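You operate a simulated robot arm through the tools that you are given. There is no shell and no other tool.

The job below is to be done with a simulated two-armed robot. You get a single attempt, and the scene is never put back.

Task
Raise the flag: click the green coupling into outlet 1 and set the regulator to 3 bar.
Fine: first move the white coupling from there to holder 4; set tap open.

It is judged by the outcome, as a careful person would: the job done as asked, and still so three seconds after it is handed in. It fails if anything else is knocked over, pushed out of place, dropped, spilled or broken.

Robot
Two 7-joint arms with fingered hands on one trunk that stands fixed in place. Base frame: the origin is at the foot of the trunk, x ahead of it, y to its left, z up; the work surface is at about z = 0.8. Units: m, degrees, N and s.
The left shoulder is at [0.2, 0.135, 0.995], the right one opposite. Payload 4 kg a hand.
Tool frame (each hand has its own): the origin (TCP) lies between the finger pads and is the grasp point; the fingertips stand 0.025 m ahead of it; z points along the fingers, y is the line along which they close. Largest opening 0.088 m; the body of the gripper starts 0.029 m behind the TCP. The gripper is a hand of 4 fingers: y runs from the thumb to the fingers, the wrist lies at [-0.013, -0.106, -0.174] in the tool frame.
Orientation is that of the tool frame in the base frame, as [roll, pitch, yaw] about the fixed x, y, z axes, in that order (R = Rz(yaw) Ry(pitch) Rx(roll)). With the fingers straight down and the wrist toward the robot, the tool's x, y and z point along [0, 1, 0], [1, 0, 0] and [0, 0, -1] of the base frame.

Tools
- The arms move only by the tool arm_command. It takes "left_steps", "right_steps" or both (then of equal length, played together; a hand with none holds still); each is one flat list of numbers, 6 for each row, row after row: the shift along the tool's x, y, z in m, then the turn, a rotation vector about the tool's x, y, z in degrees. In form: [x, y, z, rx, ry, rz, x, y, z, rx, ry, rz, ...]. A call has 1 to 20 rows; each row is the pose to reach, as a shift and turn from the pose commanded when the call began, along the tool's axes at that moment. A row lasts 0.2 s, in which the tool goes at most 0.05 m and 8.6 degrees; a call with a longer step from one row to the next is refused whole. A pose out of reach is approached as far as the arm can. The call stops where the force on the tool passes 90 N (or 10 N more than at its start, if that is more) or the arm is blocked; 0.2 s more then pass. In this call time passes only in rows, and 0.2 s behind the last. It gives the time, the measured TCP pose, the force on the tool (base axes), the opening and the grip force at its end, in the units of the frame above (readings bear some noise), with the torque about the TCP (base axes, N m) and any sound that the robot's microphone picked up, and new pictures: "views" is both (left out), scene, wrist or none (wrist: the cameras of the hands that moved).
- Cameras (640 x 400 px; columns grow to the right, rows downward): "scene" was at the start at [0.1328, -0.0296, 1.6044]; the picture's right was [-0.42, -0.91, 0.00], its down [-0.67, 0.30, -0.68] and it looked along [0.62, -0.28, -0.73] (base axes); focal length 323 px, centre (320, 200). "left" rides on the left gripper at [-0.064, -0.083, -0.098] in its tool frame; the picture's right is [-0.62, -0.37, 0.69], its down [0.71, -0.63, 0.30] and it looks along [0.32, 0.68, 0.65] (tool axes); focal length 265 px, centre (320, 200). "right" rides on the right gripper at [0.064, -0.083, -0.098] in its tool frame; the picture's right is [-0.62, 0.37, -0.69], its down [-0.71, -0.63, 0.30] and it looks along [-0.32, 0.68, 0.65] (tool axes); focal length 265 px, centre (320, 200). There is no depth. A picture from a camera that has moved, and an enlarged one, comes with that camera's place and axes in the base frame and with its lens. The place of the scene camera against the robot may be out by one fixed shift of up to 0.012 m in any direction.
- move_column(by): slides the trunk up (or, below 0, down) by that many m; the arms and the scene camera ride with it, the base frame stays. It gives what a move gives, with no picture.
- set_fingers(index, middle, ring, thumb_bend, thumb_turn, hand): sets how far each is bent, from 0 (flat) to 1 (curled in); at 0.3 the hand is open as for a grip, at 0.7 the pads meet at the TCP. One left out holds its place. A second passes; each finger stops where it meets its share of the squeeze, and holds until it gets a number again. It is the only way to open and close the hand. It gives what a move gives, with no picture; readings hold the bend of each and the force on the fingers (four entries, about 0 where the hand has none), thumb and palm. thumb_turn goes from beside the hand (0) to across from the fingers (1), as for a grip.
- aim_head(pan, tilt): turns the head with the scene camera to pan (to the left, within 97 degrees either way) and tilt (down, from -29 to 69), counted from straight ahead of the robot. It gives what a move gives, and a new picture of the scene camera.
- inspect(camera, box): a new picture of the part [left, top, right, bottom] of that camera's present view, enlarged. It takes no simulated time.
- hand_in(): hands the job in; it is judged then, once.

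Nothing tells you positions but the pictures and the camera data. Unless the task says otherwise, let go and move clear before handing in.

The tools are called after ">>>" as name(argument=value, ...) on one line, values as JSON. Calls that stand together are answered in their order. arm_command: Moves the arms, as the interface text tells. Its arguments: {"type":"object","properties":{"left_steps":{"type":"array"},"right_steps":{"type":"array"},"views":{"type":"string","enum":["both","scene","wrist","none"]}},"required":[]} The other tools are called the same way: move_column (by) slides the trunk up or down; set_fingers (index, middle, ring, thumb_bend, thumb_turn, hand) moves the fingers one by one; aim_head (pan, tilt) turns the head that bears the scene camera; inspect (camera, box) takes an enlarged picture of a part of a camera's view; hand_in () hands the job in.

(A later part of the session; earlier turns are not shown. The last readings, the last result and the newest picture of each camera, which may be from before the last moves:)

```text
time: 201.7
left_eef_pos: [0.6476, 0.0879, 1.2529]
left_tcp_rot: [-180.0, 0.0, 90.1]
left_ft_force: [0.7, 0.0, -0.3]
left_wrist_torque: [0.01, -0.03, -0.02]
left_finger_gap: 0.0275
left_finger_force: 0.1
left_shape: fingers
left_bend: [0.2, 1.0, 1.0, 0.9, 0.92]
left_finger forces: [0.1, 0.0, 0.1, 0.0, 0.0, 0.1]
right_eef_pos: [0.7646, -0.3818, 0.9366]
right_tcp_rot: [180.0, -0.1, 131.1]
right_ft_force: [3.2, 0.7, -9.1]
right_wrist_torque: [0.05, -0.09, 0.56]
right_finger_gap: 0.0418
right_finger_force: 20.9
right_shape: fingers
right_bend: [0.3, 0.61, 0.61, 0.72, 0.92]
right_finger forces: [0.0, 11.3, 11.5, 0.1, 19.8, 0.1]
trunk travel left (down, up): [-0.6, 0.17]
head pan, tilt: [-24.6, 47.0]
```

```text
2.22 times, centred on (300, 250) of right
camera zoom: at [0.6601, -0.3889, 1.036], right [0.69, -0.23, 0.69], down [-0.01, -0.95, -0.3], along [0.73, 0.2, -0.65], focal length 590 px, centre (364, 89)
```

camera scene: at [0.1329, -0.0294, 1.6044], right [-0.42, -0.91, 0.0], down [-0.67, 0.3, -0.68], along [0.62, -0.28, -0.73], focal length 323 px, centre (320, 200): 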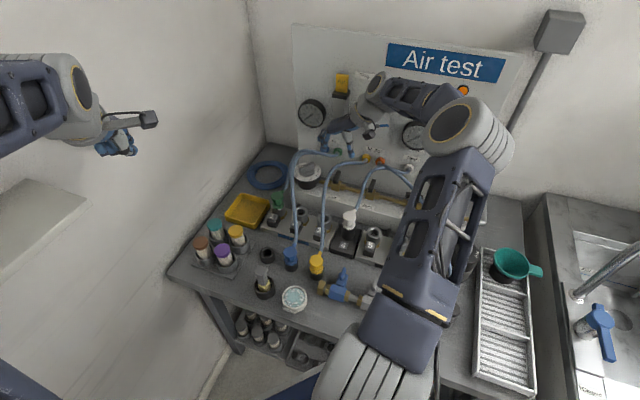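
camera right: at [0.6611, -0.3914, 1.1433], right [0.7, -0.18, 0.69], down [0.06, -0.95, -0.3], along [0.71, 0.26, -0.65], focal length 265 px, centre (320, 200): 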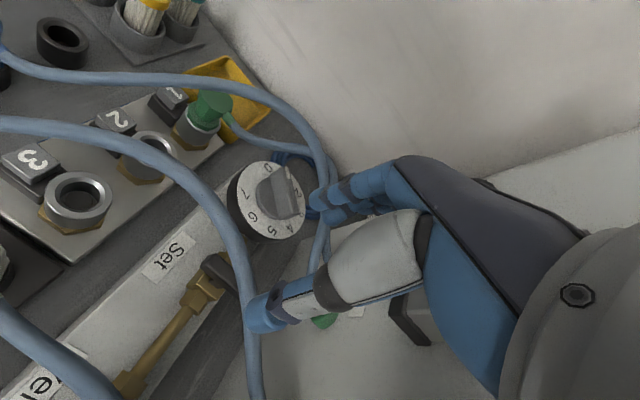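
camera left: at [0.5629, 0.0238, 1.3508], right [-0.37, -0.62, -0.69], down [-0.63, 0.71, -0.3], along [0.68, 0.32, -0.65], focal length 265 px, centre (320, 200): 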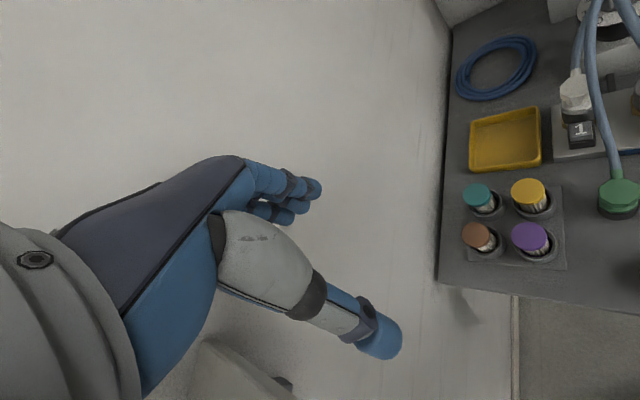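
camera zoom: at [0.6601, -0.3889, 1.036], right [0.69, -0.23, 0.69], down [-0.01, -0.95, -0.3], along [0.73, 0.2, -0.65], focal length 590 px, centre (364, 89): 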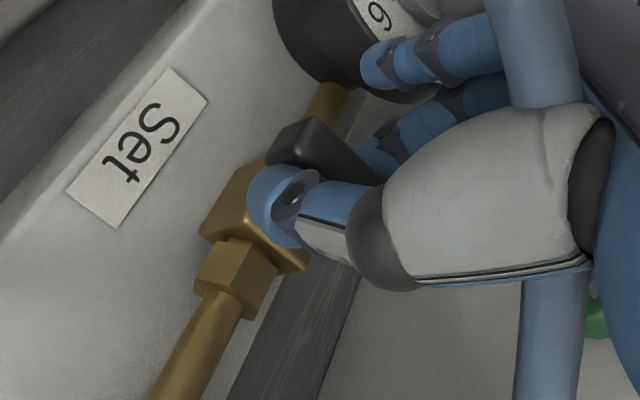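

My retreat move was refused because one step was too large, and the fist command then closed on the lever. I'll open the hand again right away, then rise with proper step sizes.

>>> set_fingers(hand="right", index=0.4, middle=0.4, ring=0.3, thumb_bend=0.4, thumb_turn=0.98)

>>> arm_command(right_steps=[0, 0, -0.03, 0, 0, 0, 0, 0, -0.06, 0, 0, 0, 0, -0.02, -0.085, 0, 0, 8, 0, -0.05, -0.09, 0, 0, 16, 0, -0.07, -0.09, 0, 0, 24, 0, -0.085, -0.09, 0, 0, 32, 0.005, -0.09, -0.09, 0, 0, 40], views="none")

>>> inspect(camera="scene", box=[290, 140, 380, 210])

```text
time: 202.7
left_eef_pos: [0.6467, 0.0875, 1.2535]
left_tcp_rot: [-180.0, 0.0, 90.0]
left_ft_force: [-0.9, 0.7, -0.1]
left_wrist_torque: [-0.01, 0.05, 0.01]
left_finger_gap: 0.0276
left_finger_force: 0.0
left_shape: fingers
left_bend: [0.2, 1.0, 1.0, 0.9, 0.92]
left_finger forces: [0.0, 0.0, 0.0, 0.1, 0.0, 0.0]
right_eef_pos: [0.7644, -0.383, 0.9364]
right_tcp_rot: [179.9, 0.0, 130.9]
right_ft_force: [0.0, 0.1, 0.3]
right_wrist_torque: [-0.01, 0.01, -0.02]
right_finger_gap: 0.0636
right_finger_force: 0.1
right_shape: fingers
right_bend: [0.4, 0.4, 0.3, 0.4, 0.97]
right_finger forces: [0.1, 0.0, 0.0, 0.0, 0.0, 0.0]
trunk travel left (down, up): [-0.6, 0.17]
head pan, tilt: [-24.6, 47.0]
```

```text
time: 204.3
left_eef_pos: [0.6478, 0.0873, 1.2528]
left_tcp_rot: [179.9, 0.1, 90.1]
left_ft_force: [1.3, -0.2, 1.0]
left_wrist_torque: [0.04, 0.01, 0.02]
left_finger_gap: 0.0275
left_finger_force: 0.1
left_shape: fingers
left_bend: [0.2, 1.0, 1.0, 0.9, 0.92]
left_finger forces: [0.0, 0.0, 0.0, 0.0, 0.0, 0.0]
right_eef_pos: [0.6931, -0.4373, 1.0266]
right_tcp_rot: [-179.9, -0.1, 90.9]
right_ft_force: [0.5, 0.4, 0.1]
right_wrist_torque: [0.01, -0.02, 0.01]
right_finger_gap: 0.0637
right_finger_force: 0.0
right_shape: fingers
right_bend: [0.4, 0.4, 0.3, 0.4, 0.97]
right_finger forces: [0.0, 0.1, 0.1, 0.1, 0.0, 0.1]
trunk travel left (down, up): [-0.6, 0.17]
head pan, tilt: [-24.6, 47.0]
```

```text
5.71 times, centred on (335, 175) of scene
camera zoom: at [0.1329, -0.0298, 1.6043], right [-0.42, -0.91, 0.0], down [-0.66, 0.3, -0.68], along [0.62, -0.28, -0.73], focal length 1845 px, centre (234, 343)
```

zoom: 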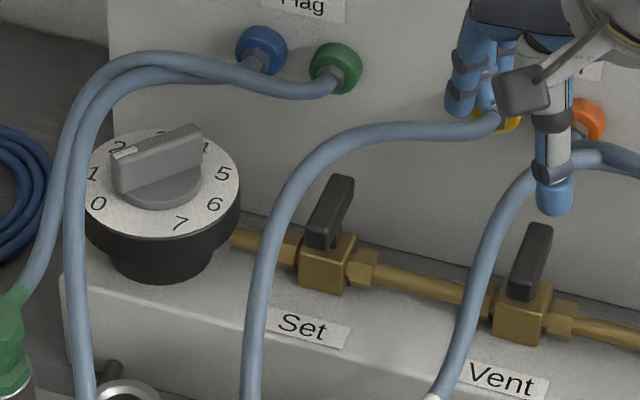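

The lever is unchanged and free. Now I'll make the pointer shape and bring the index tip down beside the lever's near end, on its left side.

>>> set_fingers(hand="right", index=0.3, middle=1.0, ring=1.0, thumb_bend=0.9, thumb_turn=0.9)

>>> arm_command(right_steps=[0.04, 0.006, 0, 0, 0, 1, 0.0793, 0.013, 0, 0, 0, 1, 0.0793, 0.013, 0.035, 0, 0, 1, 0.0793, 0.013, 0.06, 0, 0, 1], views="none")

>>> inspect(camera="scene", box=[305, 150, 365, 200])

>>> inspect(camera="right", box=[180, 160, 420, 340])

```text
time: 205.3
left_eef_pos: [0.6457, 0.0872, 1.2522]
left_tcp_rot: [-180.0, 0.0, 90.0]
left_ft_force: [0.0, -0.3, -0.4]
left_wrist_torque: [0.01, 0.01, 0.01]
left_finger_gap: 0.0274
left_finger_force: 0.2
left_shape: fingers
left_bend: [0.2, 1.0, 1.0, 0.9, 0.92]
left_finger forces: [0.0, 0.1, 0.1, 0.0, 0.1, 0.1]
right_eef_pos: [0.6948, -0.4376, 1.0277]
right_tcp_rot: [-180.0, 0.0, 91.0]
right_ft_force: [0.0, 0.0, 0.4]
right_wrist_torque: [0.01, 0.0, 0.02]
right_finger_gap: 0.019
right_finger_force: 0.1
right_shape: fingers
right_bend: [0.3, 1.0, 1.0, 0.9, 0.92]
right_finger forces: [0.1, 0.0, 0.1, 0.0, 0.1, 0.1]
trunk travel left (down, up): [-0.6, 0.17]
head pan, tilt: [-24.6, 47.0]
```

```text
time: 206.3
left_eef_pos: [0.6471, 0.0876, 1.2521]
left_tcp_rot: [-180.0, 0.0, 90.0]
left_ft_force: [-0.5, -0.7, 1.0]
left_wrist_torque: [0.01, 0.02, 0.01]
left_finger_gap: 0.0273
left_finger_force: 0.0
left_shape: fingers
left_bend: [0.2, 1.0, 1.0, 0.9, 0.92]
left_finger forces: [0.0, 0.0, 0.0, 0.0, 0.0, 0.0]
right_eef_pos: [0.7065, -0.3573, 0.9675]
right_tcp_rot: [-180.0, 0.0, 90.0]
right_ft_force: [1.2, -0.2, 1.3]
right_wrist_torque: [-0.02, 0.0, 0.0]
right_finger_gap: 0.0188
right_finger_force: 0.1
right_shape: fingers
right_bend: [0.3, 1.0, 1.0, 0.9, 0.92]
right_finger forces: [0.0, 0.0, 0.1, 0.0, 0.0, 0.0]
trunk travel left (down, up): [-0.6, 0.17]
head pan, tilt: [-24.6, 47.0]
```

```text
8.00 times, centred on (335, 175) of scene
camera zoom: at [0.1327, -0.0295, 1.6044], right [-0.42, -0.91, 0.0], down [-0.66, 0.3, -0.68], along [0.62, -0.28, -0.73], focal length 2584 px, centre (200, 400)
```

zoom: 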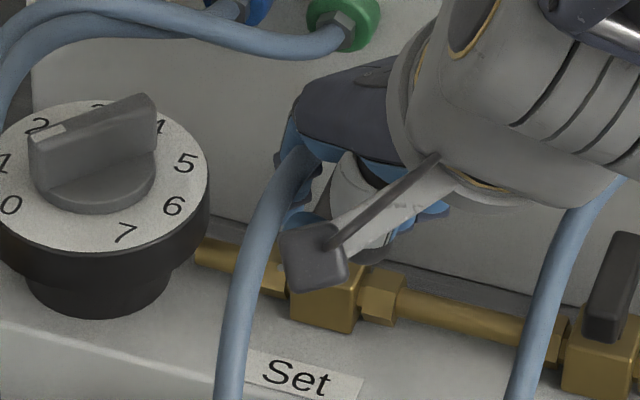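

```text
2.22 times, centred on (300, 250) of right
camera zoom: at [0.6229, -0.2944, 1.0665], right [0.37, -0.62, 0.69], down [-0.63, -0.71, -0.3], along [0.68, -0.32, -0.65], focal length 590 px, centre (364, 89)
```

zoom: 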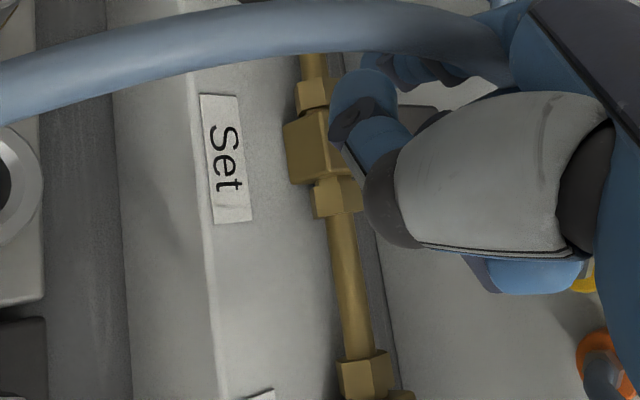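

The tip is beside the lever's near end, but the hand hides the view. I'll first do just the start of the arc and read the force.

>>> arm_command(right_steps=[0, 0, 0.0215, 0, 0, 0, -0.006, 0.0005, 0.0215, 0, 0, 0, -0.0119, -0.0038, 0.0215, 0, 0, 0, -0.0134, -0.0096, 0.0215, 0, 0, 0, -0.0163, -0.0148, 0.0215, 0, 0, 0], views="none")

>>> inspect(camera="right", box=[220, 160, 380, 300])

```text
time: 207.5
left_eef_pos: [0.6471, 0.0883, 1.2521]
left_tcp_rot: [180.0, 0.1, 90.0]
left_ft_force: [0.2, -0.4, 0.1]
left_wrist_torque: [-0.03, -0.02, 0.02]
left_finger_gap: 0.0277
left_finger_force: 0.0
left_shape: fingers
left_bend: [0.2, 1.0, 1.0, 0.9, 0.92]
left_finger forces: [0.0, 0.0, 0.0, 0.0, 0.0, 0.0]
right_eef_pos: [0.6912, -0.3732, 0.9449]
right_tcp_rot: [180.0, 0.0, 90.0]
right_ft_force: [0.3, 0.1, 0.4]
right_wrist_torque: [-0.01, 0.0, 0.0]
right_finger_gap: 0.0194
right_finger_force: 0.1
right_shape: fingers
right_bend: [0.3, 1.0, 1.0, 0.9, 0.92]
right_finger forces: [0.0, 0.1, 0.0, 0.0, 0.0, 0.0]
trunk travel left (down, up): [-0.6, 0.17]
head pan, tilt: [-24.6, 47.0]
```

```text
2.86 times, centred on (300, 230) of right
camera zoom: at [0.608, -0.3107, 1.0451], right [0.37, -0.62, 0.69], down [-0.63, -0.71, -0.3], along [0.68, -0.32, -0.65], focal length 758 px, centre (377, 114)
```

zoom: 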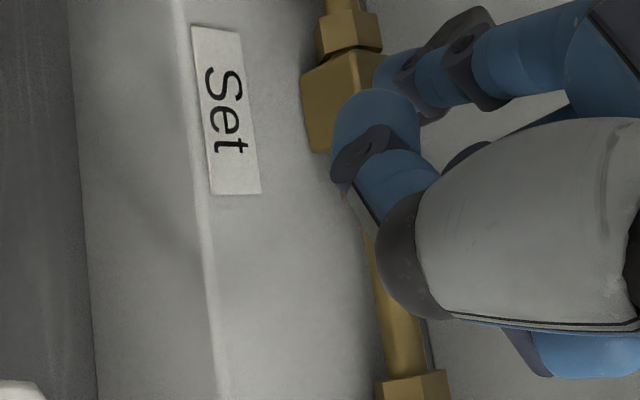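

>>> arm_command(right_steps=[-0.0042, -0.0042, 0, 0, 0, 0, -0.0094, -0.0072, 0, 0, 0, 0, -0.0151, -0.0088, 0, 0, 0, 0], views="none")

>>> inspect(camera="right", box=[220, 120, 420, 300])

>>> inspect(camera="scene", box=[305, 150, 365, 200])

```text
time: 208.3
left_eef_pos: [0.6485, 0.0879, 1.2532]
left_tcp_rot: [-180.0, 0.0, 90.0]
left_ft_force: [0.4, -0.3, 0.3]
left_wrist_torque: [-0.02, -0.01, -0.03]
left_finger_gap: 0.0277
left_finger_force: 0.2
left_shape: fingers
left_bend: [0.2, 1.0, 1.0, 0.9, 0.92]
left_finger forces: [0.1, 0.0, 0.0, 0.0, 0.0, 0.1]
right_eef_pos: [0.6815, -0.3894, 0.9453]
right_tcp_rot: [-179.9, 0.1, 90.0]
right_ft_force: [0.8, -0.8, 0.2]
right_wrist_torque: [0.0, 0.03, -0.01]
right_finger_gap: 0.0192
right_finger_force: 0.0
right_shape: fingers
right_bend: [0.3, 1.0, 1.0, 0.9, 0.92]
right_finger forces: [0.0, 0.0, 0.0, 0.0, 0.1, 0.0]
trunk travel left (down, up): [-0.6, 0.17]
head pan, tilt: [-24.6, 47.0]
```

```text
2.22 times, centred on (320, 210) of right
camera zoom: at [0.5988, -0.3258, 1.0451], right [0.37, -0.62, 0.69], down [-0.63, -0.71, -0.3], along [0.68, -0.32, -0.65], focal length 590 px, centre (320, 178)
```

zoom: 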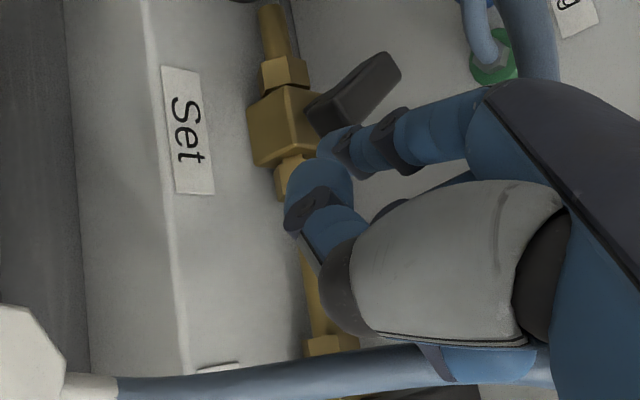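

```text
8.00 times, centred on (335, 175) of scene
camera zoom: at [0.1329, -0.0296, 1.6044], right [-0.42, -0.91, 0.0], down [-0.67, 0.3, -0.68], along [0.62, -0.28, -0.73], focal length 2584 px, centre (200, 400)
```

zoom: 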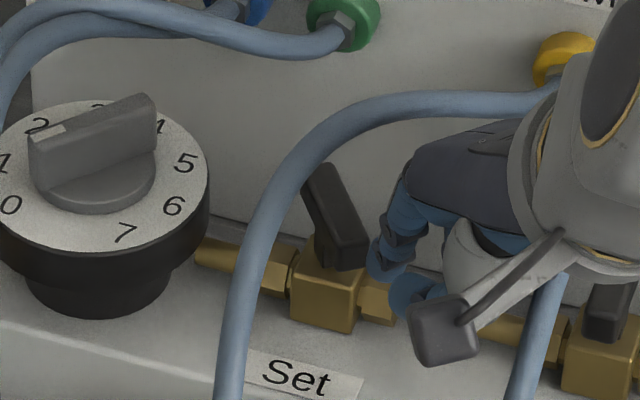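

The lever moves counter-clockwise easily: it has turned about 32°, and then my finger slid past its end. I'll lift, come in closer to the pivot on the trailing side, and continue the arc.

>>> arm_command(right_steps=[0, 0, -0.03, 0, 0, 0, 0.0274, 0.018, -0.03, 0, 0, 0, 0.0274, 0.018, 0, 0, 0, 0, 0.0206, 0.0172, 0, 0, 0, 0, 0.0179, 0.0135, 0, 0, 0, 0, 0.0138, 0.0102, 0, 0, 0, 0, 0.009, 0.0081, 0, 0, 0, 0, 0.0038, 0.0073, 0, 0, 0, 0], views="none")

>>> inspect(camera="right", box=[220, 120, 420, 300])

>>> inspect(camera="scene", box=[305, 150, 365, 200])

```text
time: 210.1
left_eef_pos: [0.6471, 0.0875, 1.2525]
left_tcp_rot: [180.0, 0.1, 90.0]
left_ft_force: [0.0, 0.8, 0.5]
left_wrist_torque: [0.03, -0.01, 0.0]
left_finger_gap: 0.0274
left_finger_force: 0.1
left_shape: fingers
left_bend: [0.2, 1.0, 1.0, 0.9, 0.92]
left_finger forces: [0.0, 0.0, 0.1, 0.1, 0.1, 0.0]
right_eef_pos: [0.6891, -0.3854, 0.9451]
right_tcp_rot: [-179.9, 0.0, 90.0]
right_ft_force: [0.7, -0.3, -0.1]
right_wrist_torque: [-0.02, -0.02, -0.01]
right_finger_gap: 0.0193
right_finger_force: 0.0
right_shape: fingers
right_bend: [0.3, 1.0, 1.0, 0.9, 0.92]
right_finger forces: [0.0, 0.0, 0.0, 0.1, 0.0, 0.0]
trunk travel left (down, up): [-0.6, 0.17]
head pan, tilt: [-24.6, 47.0]
```

```text
2.22 times, centred on (320, 210) of right
camera zoom: at [0.6059, -0.3217, 1.0449], right [0.37, -0.62, 0.69], down [-0.63, -0.71, -0.3], along [0.68, -0.32, -0.65], focal length 590 px, centre (320, 178)
```

zoom: 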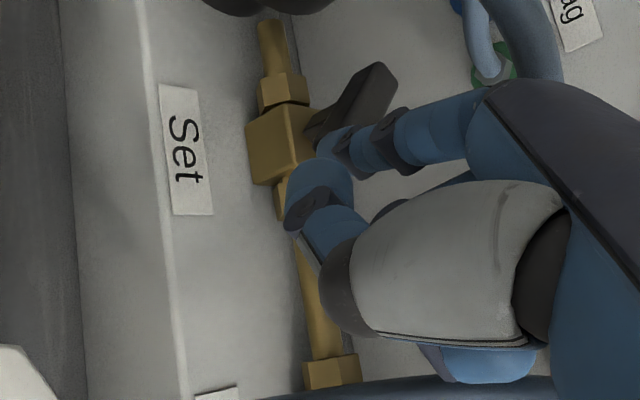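

```text
8.00 times, centred on (335, 175) of scene
camera zoom: at [0.1329, -0.0296, 1.6044], right [-0.42, -0.91, 0.0], down [-0.67, 0.3, -0.68], along [0.62, -0.28, -0.73], focal length 2584 px, centre (200, 400)
```

zoom: 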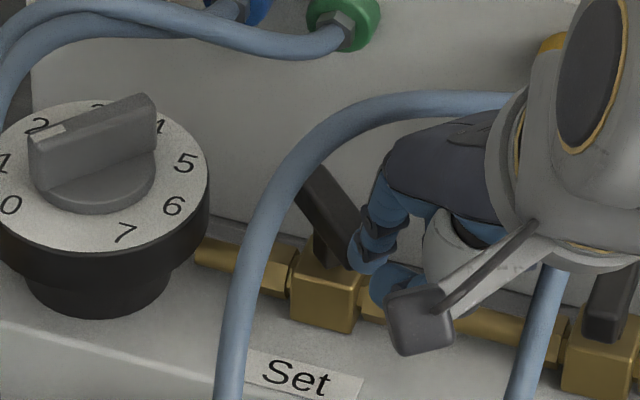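

Re-measuring puts the lever's pivot nearer (0.767, -0.374), so my finger passed in front of the near end. I'll lift, reposition on the trailing side with the corrected centre, and sweep again.

>>> arm_command(right_steps=[0, 0, -0.03, 0, 0, 0, 0.0307, 0.0133, -0.03, 0, 0, 0, 0.0307, 0.0133, 0, 0, 0, 0, 0.023, 0.0112, 0, 0, 0, 0, 0.0199, 0.0069, 0, 0, 0, 0, 0.0158, 0.0036, 0, 0, 0, 0, 0.011, 0.0015, 0, 0, 0, 0, 0.0058, 0.0007, 0, 0, 0, 0], views="none")

>>> inspect(camera="right", box=[220, 120, 420, 300])

>>> inspect(camera="scene", box=[305, 150, 365, 200])

```text
time: 211.9
left_eef_pos: [0.648, 0.0873, 1.2526]
left_tcp_rot: [180.0, 0.0, 90.1]
left_ft_force: [0.4, 0.2, -0.7]
left_wrist_torque: [0.03, 0.02, 0.02]
left_finger_gap: 0.0274
left_finger_force: 0.0
left_shape: fingers
left_bend: [0.2, 1.0, 1.0, 0.9, 0.92]
left_finger forces: [0.1, 0.1, 0.0, 0.0, 0.1, 0.0]
right_eef_pos: [0.6899, -0.3806, 0.9446]
right_tcp_rot: [180.0, -0.1, 89.9]
right_ft_force: [0.6, 0.7, -0.8]
right_wrist_torque: [-0.01, 0.0, -0.01]
right_finger_gap: 0.0195
right_finger_force: 0.1
right_shape: fingers
right_bend: [0.3, 1.0, 1.0, 0.9, 0.92]
right_finger forces: [0.0, 0.1, 0.0, 0.1, 0.0, 0.0]
trunk travel left (down, up): [-0.6, 0.17]
head pan, tilt: [-24.6, 47.0]
```

```text
2.22 times, centred on (320, 210) of right
camera zoom: at [0.6065, -0.3161, 1.0448], right [0.37, -0.62, 0.69], down [-0.63, -0.71, -0.3], along [0.68, -0.32, -0.65], focal length 590 px, centre (320, 178)
```

zoom: 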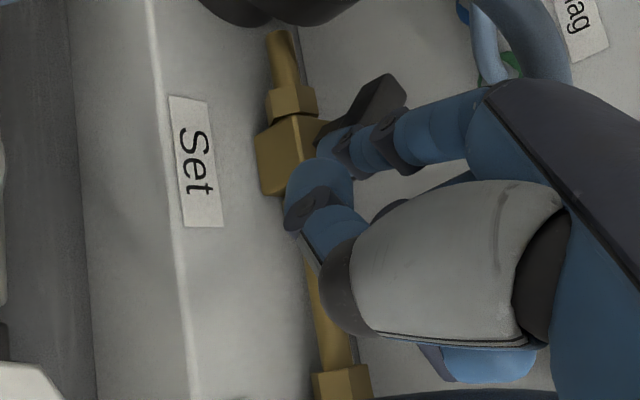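

```text
8.00 times, centred on (335, 175) of scene
camera zoom: at [0.1329, -0.0296, 1.6044], right [-0.42, -0.91, 0.0], down [-0.67, 0.3, -0.68], along [0.62, -0.28, -0.73], focal length 2584 px, centre (200, 400)
```

zoom: 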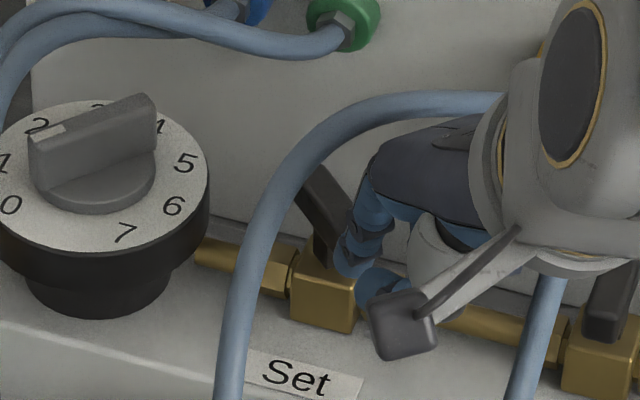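

>>> arm_command(right_steps=[0, 0, -0.03, 0, 0, 0, 0, -0.01, -0.07, 0, 0, 0, -0.03, -0.04, -0.09, 0, 0, 0, -0.06, -0.07, -0.09, 0, 0, 0], views="none")

>>> inspect(camera="scene", box=[305, 150, 365, 200])

>>> inspect(camera="right", box=[180, 60, 380, 210])

```text
time: 212.9
left_eef_pos: [0.6465, 0.0893, 1.2514]
left_tcp_rot: [-180.0, 0.0, 90.0]
left_ft_force: [0.4, -1.3, -0.3]
left_wrist_torque: [0.0, 0.0, -0.02]
left_finger_gap: 0.0279
left_finger_force: 0.1
left_shape: fingers
left_bend: [0.2, 1.0, 1.0, 0.9, 0.92]
left_finger forces: [0.0, 0.1, 0.0, 0.1, 0.0, 0.0]
right_eef_pos: [0.62, -0.4395, 1.0353]
right_tcp_rot: [-180.0, 0.0, 90.1]
right_ft_force: [0.9, 0.0, -0.9]
right_wrist_torque: [-0.01, 0.0, -0.01]
right_finger_gap: 0.0193
right_finger_force: 0.1
right_shape: fingers
right_bend: [0.3, 1.0, 1.0, 0.9, 0.92]
right_finger forces: [0.0, 0.1, 0.1, 0.0, 0.1, 0.0]
trunk travel left (down, up): [-0.6, 0.17]
head pan, tilt: [-24.6, 47.0]
```

```text
8.00 times, centred on (335, 175) of scene
camera zoom: at [0.1333, -0.0292, 1.6043], right [-0.42, -0.91, 0.0], down [-0.67, 0.3, -0.68], along [0.62, -0.28, -0.73], focal length 2584 px, centre (200, 400)
```

zoom: 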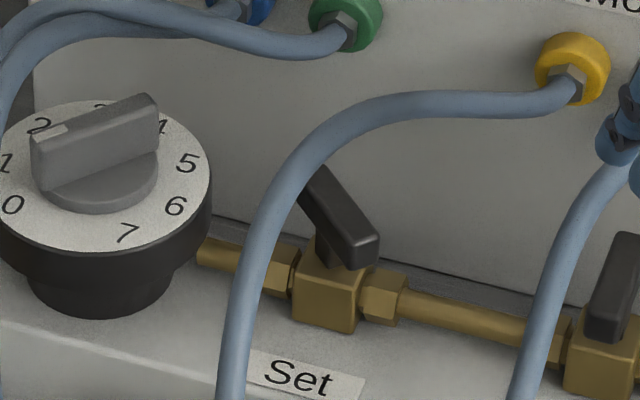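

```text
2.67 times, centred on (280, 135) of right
camera zoom: at [0.5364, -0.375, 1.1358], right [0.37, -0.62, 0.69], down [-0.63, -0.72, -0.3], along [0.68, -0.32, -0.65], focal length 708 px, centre (427, 373)
```

zoom: 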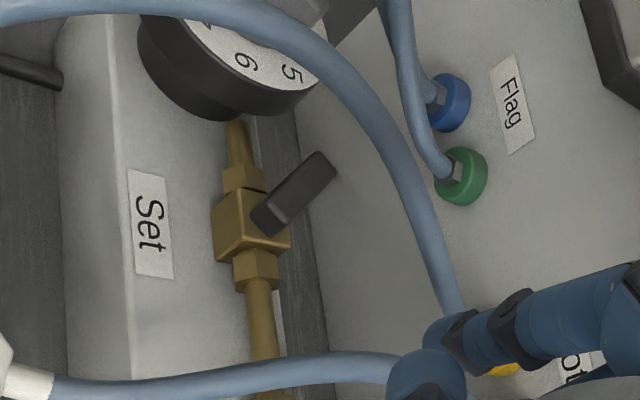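

Now I have a clear view: the lever is about halfway (46°), its pivot is at (0.777, -0.3815) and its top is nearer z 0.92, so my finger was both too high and too far forward. I'll come down lower on the trailing side and continue.

>>> arm_command(right_steps=[0.03, 0.035, 0, 0, 0, 0, 0.06, 0.07, 0, 0, 0, 0, 0.0765, 0.09, 0.03, 0, 0, 0, 0.0765, 0.09, 0.065, 0, 0, 0, 0.0765, 0.09, 0.1, 0, 0, 0, 0.0665, 0.088, 0.1, 0, 0, 0, 0.0629, 0.0846, 0.1, 0, 0, 0, 0.0586, 0.0823, 0.1, 0, 0, 0, 0.0538, 0.0812, 0.1, 0, 0, 0], views="none")

>>> inspect(camera="scene", box=[305, 150, 365, 200])

>>> inspect(camera="right", box=[220, 120, 420, 300])

```text
time: 214.9
left_eef_pos: [0.6472, 0.0884, 1.2521]
left_tcp_rot: [-179.9, 0.0, 90.0]
left_ft_force: [0.9, 0.8, -0.3]
left_wrist_torque: [-0.02, 0.01, -0.01]
left_finger_gap: 0.0275
left_finger_force: 0.0
left_shape: fingers
left_bend: [0.2, 1.0, 1.0, 0.9, 0.92]
left_finger forces: [0.1, 0.0, 0.0, 0.0, 0.0, 0.0]
right_eef_pos: [0.7003, -0.3869, 0.9346]
right_tcp_rot: [-179.9, 0.0, 89.9]
right_ft_force: [0.2, 1.5, -0.2]
right_wrist_torque: [-0.01, -0.01, 0.04]
right_finger_gap: 0.0187
right_finger_force: 0.3
right_shape: fingers
right_bend: [0.3, 1.0, 1.0, 0.9, 0.92]
right_finger forces: [1.3, 0.1, 0.0, 0.0, 0.0, 0.0]
trunk travel left (down, up): [-0.6, 0.17]
head pan, tilt: [-24.6, 47.0]
```

```text
8.00 times, centred on (335, 175) of scene
camera zoom: at [0.1329, -0.0295, 1.6044], right [-0.42, -0.91, 0.0], down [-0.67, 0.3, -0.68], along [0.62, -0.28, -0.73], focal length 2584 px, centre (200, 400)
```

zoom: 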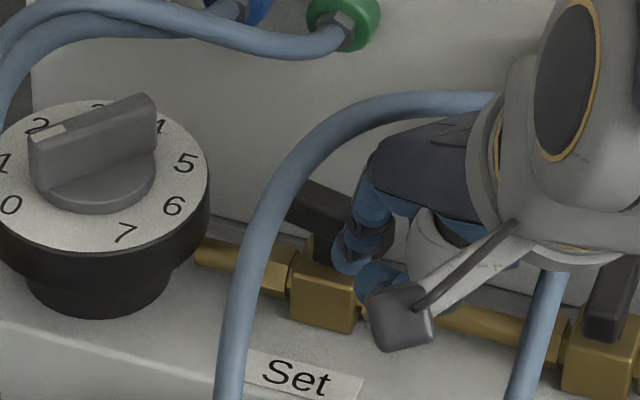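

```text
2.22 times, centred on (320, 210) of right
camera zoom: at [0.6178, -0.3222, 1.0349], right [0.37, -0.62, 0.69], down [-0.63, -0.71, -0.3], along [0.68, -0.32, -0.65], focal length 590 px, centre (320, 178)
```

zoom: 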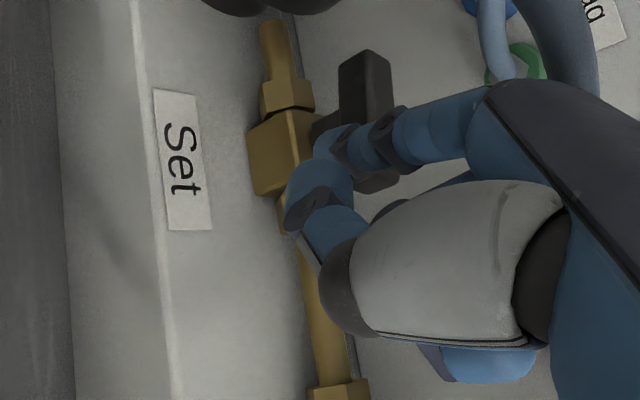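

The lever is now almost parallel to the pipe. I'll nudge it the last few degrees until it meets its stop.

>>> arm_command(right_steps=[-0.0033, 0, 0, 0, 0, 0, -0.0066, 0.0006, 0, 0, 0, 0, -0.0085, 0.0012, 0, 0, 0, 0], views="none")

>>> inspect(camera="right", box=[220, 120, 420, 300])

```text
time: 215.7
left_eef_pos: [0.6471, 0.0882, 1.2526]
left_tcp_rot: [180.0, 0.1, 90.0]
left_ft_force: [-0.9, -0.1, -0.1]
left_wrist_torque: [0.0, -0.05, 0.02]
left_finger_gap: 0.0276
left_finger_force: 0.1
left_shape: fingers
left_bend: [0.2, 1.0, 1.0, 0.9, 0.92]
left_finger forces: [0.0, 0.1, 0.1, 0.0, 0.1, 0.0]
right_eef_pos: [0.7028, -0.3932, 0.9354]
right_tcp_rot: [-179.9, -0.1, 90.1]
right_ft_force: [-2.5, 4.6, 0.3]
right_wrist_torque: [0.08, 0.02, 0.25]
right_finger_gap: 0.0164
right_finger_force: 2.3
right_shape: fingers
right_bend: [0.33, 1.0, 1.0, 0.9, 0.92]
right_finger forces: [5.2, 0.0, 0.1, 0.0, 0.0, 0.1]
trunk travel left (down, up): [-0.6, 0.17]
head pan, tilt: [-24.6, 47.0]
```

```text
2.22 times, centred on (320, 210) of right
camera zoom: at [0.6188, -0.3304, 1.035], right [0.37, -0.62, 0.69], down [-0.63, -0.71, -0.3], along [0.68, -0.32, -0.65], focal length 590 px, centre (320, 178)
```

zoom: 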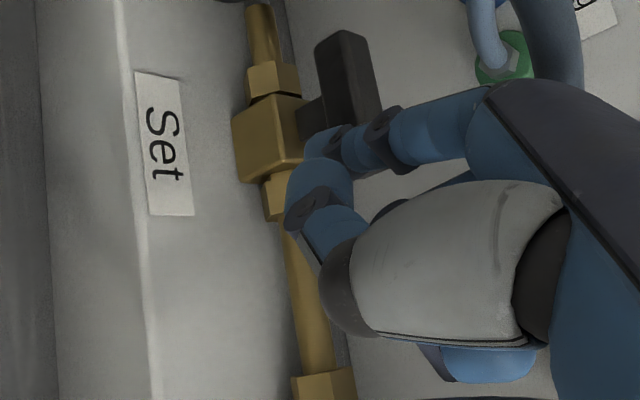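

The force rose to 5 N at the stop and the lever lies parallel to the pipe. I'll lift off and check from the scene camera.

>>> arm_command(right_steps=[0.004, 0, 0, 0, 0, 0, 0.004, 0, -0.03, 0, 0, 0, 0, -0.01, -0.07, 0, 0, 0, -0.03, -0.04, -0.1, 0, 0, 0, -0.05, -0.07, -0.1, 0, 0, 0], views="both")

>>> inspect(camera="scene", box=[300, 150, 420, 225])

>>> inspect(camera="scene", box=[290, 60, 420, 150])

>>> inspect(camera="scene", box=[264, 184, 304, 234])

```text
refused: row 4 steps farther than a row can; nothing moved
```

```text
5.33 times, centred on (360, 188) of scene
camera zoom: at [0.1327, -0.0294, 1.6044], right [-0.42, -0.91, 0.0], down [-0.66, 0.3, -0.68], along [0.62, -0.28, -0.73], focal length 1722 px, centre (107, 267)
```

zoom: 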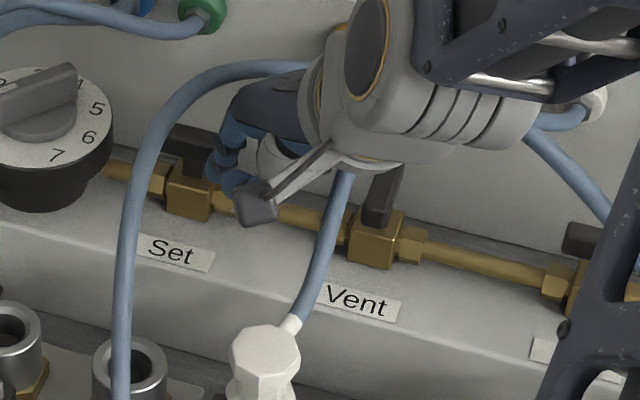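

```text
4.44 times, centred on (355, 105) of scene
camera zoom: at [0.1327, -0.0294, 1.6044], right [-0.42, -0.91, 0.0], down [-0.66, 0.3, -0.68], along [0.62, -0.28, -0.73], focal length 1435 px, centre (164, 622)
```

zoom: 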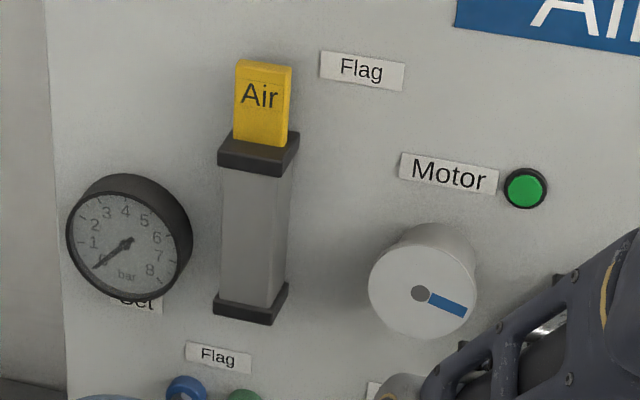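

```text
8.00 times, centred on (284, 209) of scene
camera zoom: at [0.1327, -0.0294, 1.6044], right [-0.42, -0.91, 0.0], down [-0.66, 0.3, -0.68], along [0.62, -0.28, -0.73], focal length 2584 px, centre (608, 128)
```

zoom: 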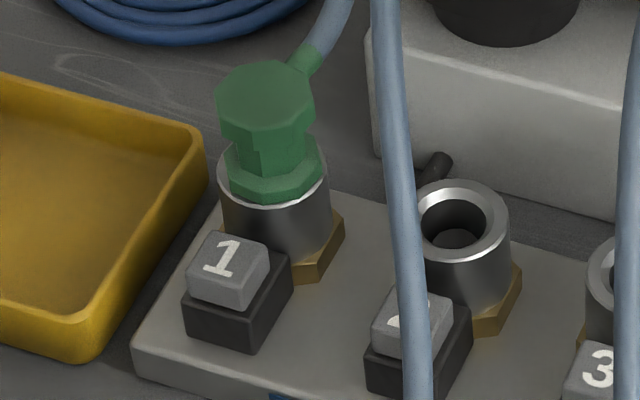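

Set is now parallel to the pipe, i.e. open, and the Set gauge still reads 0 as expected with the regulator at 0. I'll retreat with shorter steps and go above the regulator.

>>> arm_command(right_steps=[0.004, 0, 0, 0, 0, 0, 0.004, 0, -0.035, 0, 0, 0, 0.002, -0.005, -0.07, 0, 0, 0, 0.0, -0.01, -0.1, 0, 0, 0, 0.03, 0.0, -0.125, 0, 0, 0, 0.06, 0.02, -0.135, 0, 0, 0], views="both")

>>> inspect(camera="right", box=[200, 130, 400, 280])

>>> inspect(camera="scene", box=[285, 145, 385, 205])

```text
time: 217.1
left_eef_pos: [0.6476, 0.087, 1.2523]
left_tcp_rot: [180.0, 0.1, 89.9]
left_ft_force: [-0.1, 0.0, -0.7]
left_wrist_torque: [0.02, 0.02, 0.03]
left_finger_gap: 0.0276
left_finger_force: 0.0
left_shape: fingers
left_bend: [0.2, 1.0, 1.0, 0.9, 0.92]
left_finger forces: [0.0, 0.0, 0.0, 0.1, 0.0, 0.0]
right_eef_pos: [0.7217, -0.336, 1.0723]
right_tcp_rot: [-180.0, 0.1, 89.9]
right_ft_force: [0.4, -0.5, 0.9]
right_wrist_torque: [0.02, 0.0, 0.03]
right_finger_gap: 0.0191
right_finger_force: 0.1
right_shape: fingers
right_bend: [0.3, 1.0, 1.0, 0.9, 0.92]
right_finger forces: [0.0, 0.0, 0.0, 0.1, 0.0, 0.0]
trunk travel left (down, up): [-0.6, 0.17]
head pan, tilt: [-24.6, 47.0]
camera scene: at [0.1327, -0.0301, 1.6043], right [-0.42, -0.91, 0.0], down [-0.66, 0.31, -0.68], along [0.62, -0.28, -0.73], focal length 323 px, centre (320, 200)
camera right: at [0.6388, -0.2718, 1.1717], right [0.37, -0.62, 0.69], down [-0.63, -0.71, -0.3], along [0.68, -0.32, -0.65], focal length 265 px, centre (320, 200)
```

scene: 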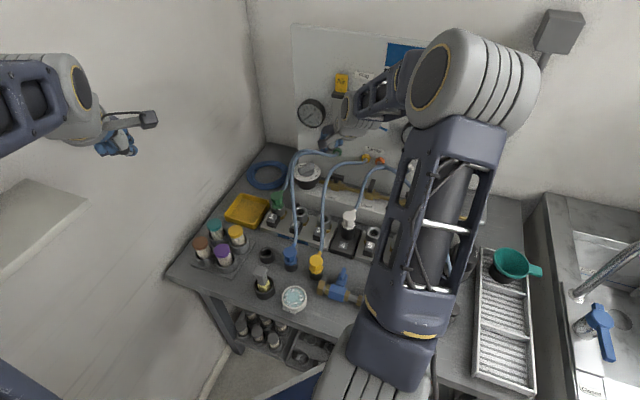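
right: 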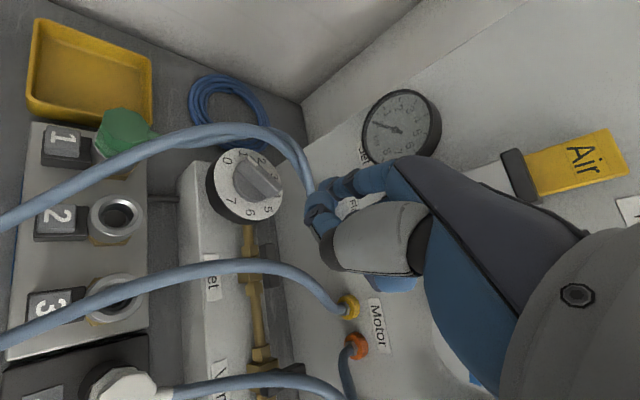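

```text
2.67 times, centred on (300, 205) of right
camera zoom: at [0.6388, -0.2718, 1.1717], right [0.37, -0.62, 0.69], down [-0.63, -0.71, -0.3], along [0.68, -0.32, -0.65], focal length 708 px, centre (373, 187)
```

zoom: 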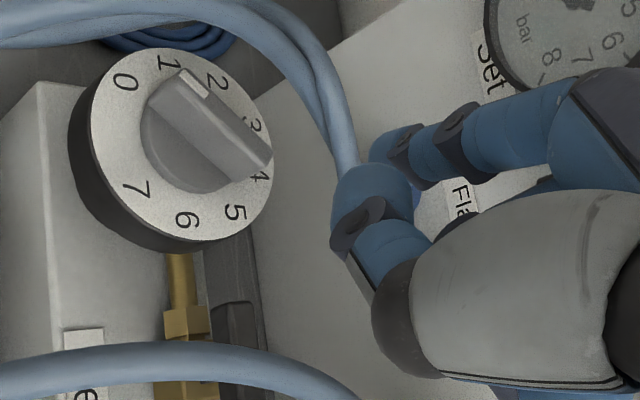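

```text
6.40 times, centred on (335, 175) of scene
camera zoom: at [0.1327, -0.0301, 1.6043], right [-0.42, -0.91, 0.0], down [-0.66, 0.31, -0.68], along [0.62, -0.28, -0.73], focal length 2067 px, centre (224, 360)
```

zoom: 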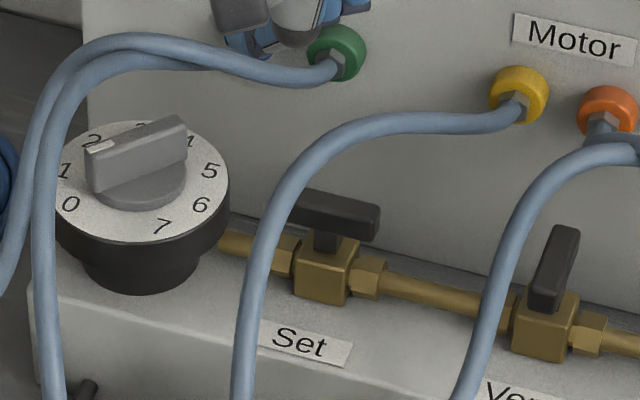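

Now I have a very clear view of the dial: its handle axis points to 0, its centre is near (0.836, -0.309) and the handle top is at z ≈ 0.94. I'll use the straight index pointer to push the pointer end clockwise, starting beside it on the robot side.

>>> set_fingers(hand="right", index=0.5, middle=1.0, ring=1.0, thumb_bend=0.0, thumb_turn=0.98)

>>> arm_command(right_steps=[0.02, 0.03, 0, 0, 0, 0, 0.039, 0.0608, 0, 0, 0, 0, 0.039, 0.0608, 0.04, 0, 0, 0, 0.039, 0.0608, 0.08, 0, 0, 0], views="none")

>>> inspect(camera="right", box=[200, 100, 400, 260])

>>> inspect(camera="scene", box=[280, 140, 350, 195])

>>> inspect(camera="left", box=[560, 0, 640, 60])

```text
time: 218.1
left_eef_pos: [0.6476, 0.0879, 1.2526]
left_tcp_rot: [179.9, 0.0, 90.0]
left_ft_force: [-0.8, 0.5, 0.1]
left_wrist_torque: [0.01, 0.0, 0.0]
left_finger_gap: 0.0277
left_finger_force: 0.2
left_shape: fingers
left_bend: [0.2, 1.0, 1.0, 0.9, 0.92]
left_finger forces: [0.1, 0.1, 0.0, 0.0, 0.0, 0.0]
right_eef_pos: [0.7232, -0.3345, 1.0725]
right_tcp_rot: [-180.0, 0.0, 90.0]
right_ft_force: [-0.9, -0.5, 0.2]
right_wrist_torque: [-0.01, -0.05, -0.02]
right_finger_gap: 0.0795
right_finger_force: 0.1
right_shape: fingers
right_bend: [0.5, 1.0, 1.0, 0.0, 0.93]
right_finger forces: [0.0, 0.0, 0.1, 0.0, 0.0, 0.0]
trunk travel left (down, up): [-0.6, 0.17]
head pan, tilt: [-24.6, 47.0]
```

```text
time: 219.1
left_eef_pos: [0.647, 0.0882, 1.2538]
left_tcp_rot: [180.0, 0.0, 89.9]
left_ft_force: [-0.8, 0.2, 0.2]
left_wrist_torque: [0.02, 0.0, -0.01]
left_finger_gap: 0.0277
left_finger_force: 0.1
left_shape: fingers
left_bend: [0.2, 1.0, 1.0, 0.9, 0.92]
left_finger forces: [0.1, 0.0, 0.0, 0.0, 0.1, 0.0]
right_eef_pos: [0.7842, -0.296, 0.992]
right_tcp_rot: [180.0, 0.0, 90.1]
right_ft_force: [0.5, -0.2, -0.2]
right_wrist_torque: [-0.03, -0.01, -0.02]
right_finger_gap: 0.0797
right_finger_force: 0.0
right_shape: fingers
right_bend: [0.5, 1.0, 1.0, 0.0, 0.93]
right_finger forces: [0.1, 0.0, 0.1, 0.0, 0.1, 0.0]
trunk travel left (down, up): [-0.6, 0.17]
head pan, tilt: [-24.6, 47.0]
```

```text
2.50 times, centred on (300, 180) of right
camera zoom: at [0.7005, -0.2315, 1.091], right [0.37, -0.62, 0.69], down [-0.63, -0.71, -0.3], along [0.68, -0.32, -0.65], focal length 664 px, centre (370, 250)
```

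zoom: 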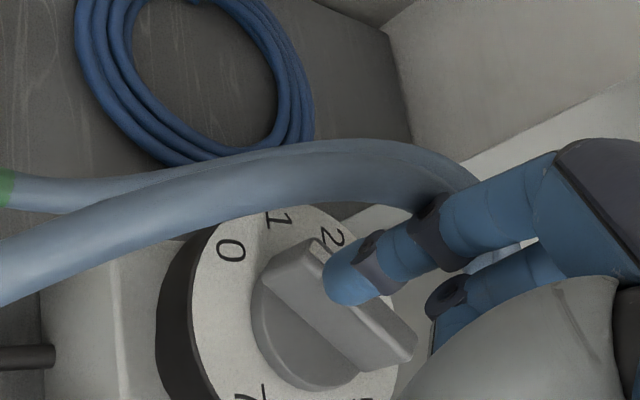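

```text
7.27 times, centred on (315, 168) of scene
camera zoom: at [0.1326, -0.0295, 1.6044], right [-0.42, -0.91, 0.0], down [-0.66, 0.3, -0.68], along [0.62, -0.28, -0.73], focal length 2349 px, centre (356, 436)
```

zoom: 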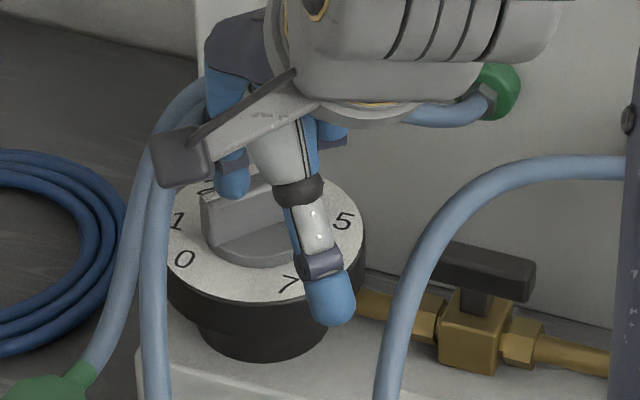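

```text
6.67 times, centred on (600, 30) of left
camera zoom: at [0.5629, 0.0236, 1.3509], right [-0.37, -0.62, -0.69], down [-0.63, 0.71, -0.3], along [0.68, 0.32, -0.65], focal length 1769 px, centre (-1547, 1333)
```

zoom: 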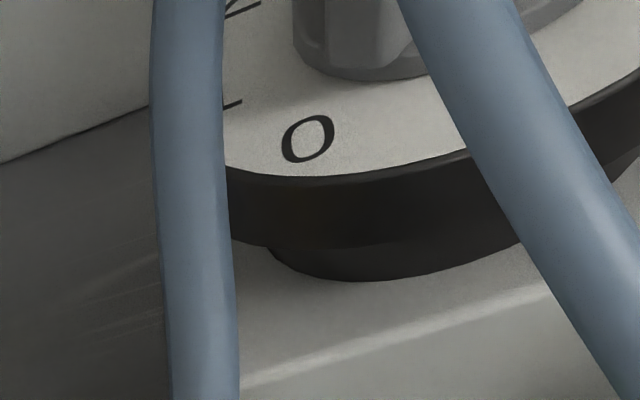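

The fingertip will come down about 6 mm clear of the handle's side. I'll lower it and start the clockwise sweep, checking the force part-way.

>>> arm_command(right_steps=[0, 0, 0.02, 0, 0, 0, 0, 0, 0.039, 0, 0, 0, 0, 0.006, 0.039, 0, 0, 0, 0.0022, 0.011, 0.039, 0, 0, 0], views="none")

>>> inspect(camera="right", box=[200, 100, 400, 260])

```text
time: 220.1
left_eef_pos: [0.6465, 0.087, 1.2522]
left_tcp_rot: [180.0, -0.1, 90.0]
left_ft_force: [-0.5, -0.1, 0.1]
left_wrist_torque: [0.01, -0.01, -0.03]
left_finger_gap: 0.0273
left_finger_force: 0.0
left_shape: fingers
left_bend: [0.2, 1.0, 1.0, 0.9, 0.92]
left_finger forces: [0.1, 0.1, 0.0, 0.0, 0.1, 0.0]
right_eef_pos: [0.7934, -0.294, 0.9524]
right_tcp_rot: [-180.0, 0.0, 90.0]
right_ft_force: [-1.2, 0.1, -0.1]
right_wrist_torque: [0.01, 0.03, 0.01]
right_finger_gap: 0.0784
right_finger_force: 0.7
right_shape: fingers
right_bend: [0.51, 1.0, 1.0, 0.0, 0.93]
right_finger forces: [0.9, 0.0, 0.0, 0.0, 0.0, 0.0]
trunk travel left (down, up): [-0.6, 0.17]
head pan, tilt: [-24.6, 47.0]
```

```text
2.50 times, centred on (300, 180) of right
camera zoom: at [0.7108, -0.2294, 1.0511], right [0.37, -0.62, 0.69], down [-0.63, -0.71, -0.3], along [0.68, -0.32, -0.65], focal length 664 px, centre (370, 250)
```

zoom: 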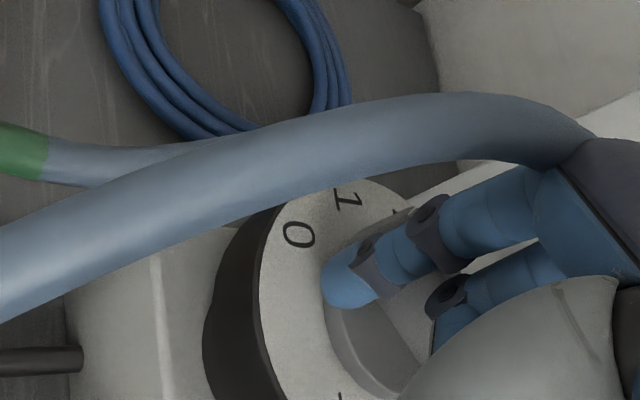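

Light contact (1 N). I'll continue the sweep about 45° and check the dial and gauge.

>>> arm_command(right_steps=[0.0018, 0.0064, 0, 0, 0, 0, 0.0021, 0.0122, 0, 0, 0, 0], views="none")

>>> inspect(camera="right", box=[200, 100, 400, 260])

>>> inspect(camera="scene", box=[280, 85, 360, 195])

>>> inspect(camera="left", box=[540, 0, 640, 130])

```text
time: 220.7
left_eef_pos: [0.6478, 0.0886, 1.2517]
left_tcp_rot: [-180.0, 0.0, 89.9]
left_ft_force: [0.9, 0.4, -0.4]
left_wrist_torque: [-0.01, 0.02, 0.0]
left_finger_gap: 0.0274
left_finger_force: 0.1
left_shape: fingers
left_bend: [0.2, 1.0, 1.0, 0.9, 0.92]
left_finger forces: [0.0, 0.0, 0.1, 0.0, 0.1, 0.0]
right_eef_pos: [0.8052, -0.2917, 0.9515]
right_tcp_rot: [180.0, 0.0, 90.0]
right_ft_force: [0.0, 0.0, 0.3]
right_wrist_torque: [0.02, 0.03, 0.03]
right_finger_gap: 0.0783
right_finger_force: 0.7
right_shape: fingers
right_bend: [0.51, 1.0, 1.0, 0.0, 0.93]
right_finger forces: [0.9, 0.0, 0.1, 0.0, 0.0, 0.0]
trunk travel left (down, up): [-0.6, 0.17]
head pan, tilt: [-24.6, 47.0]
```

```text
2.50 times, centred on (300, 180) of right
camera zoom: at [0.7228, -0.2273, 1.0517], right [0.37, -0.62, 0.69], down [-0.63, -0.71, -0.3], along [0.68, -0.32, -0.65], focal length 664 px, centre (370, 250)
```

zoom: 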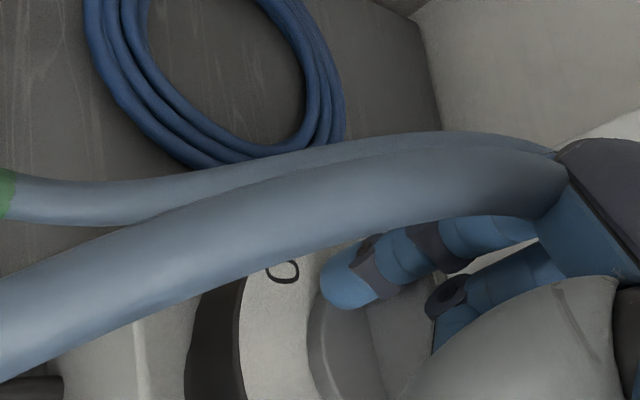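

```text
3.64 times, centred on (320, 140) of scene
camera zoom: at [0.1328, -0.0296, 1.6044], right [-0.42, -0.91, 0.0], down [-0.66, 0.3, -0.68], along [0.62, -0.28, -0.73], focal length 1174 px, centre (320, 418)
```

zoom: 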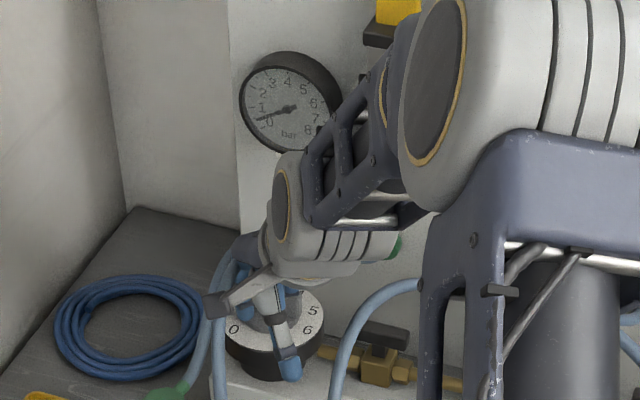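

```text
3.08 times, centred on (590, 65) of left
camera zoom: at [0.563, 0.0234, 1.3508], right [-0.37, -0.62, -0.69], down [-0.63, 0.71, -0.3], along [0.68, 0.32, -0.65], focal length 817 px, centre (-511, 615)
```

zoom: 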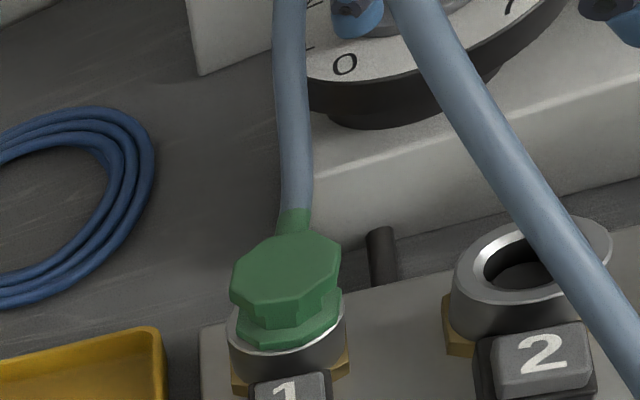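

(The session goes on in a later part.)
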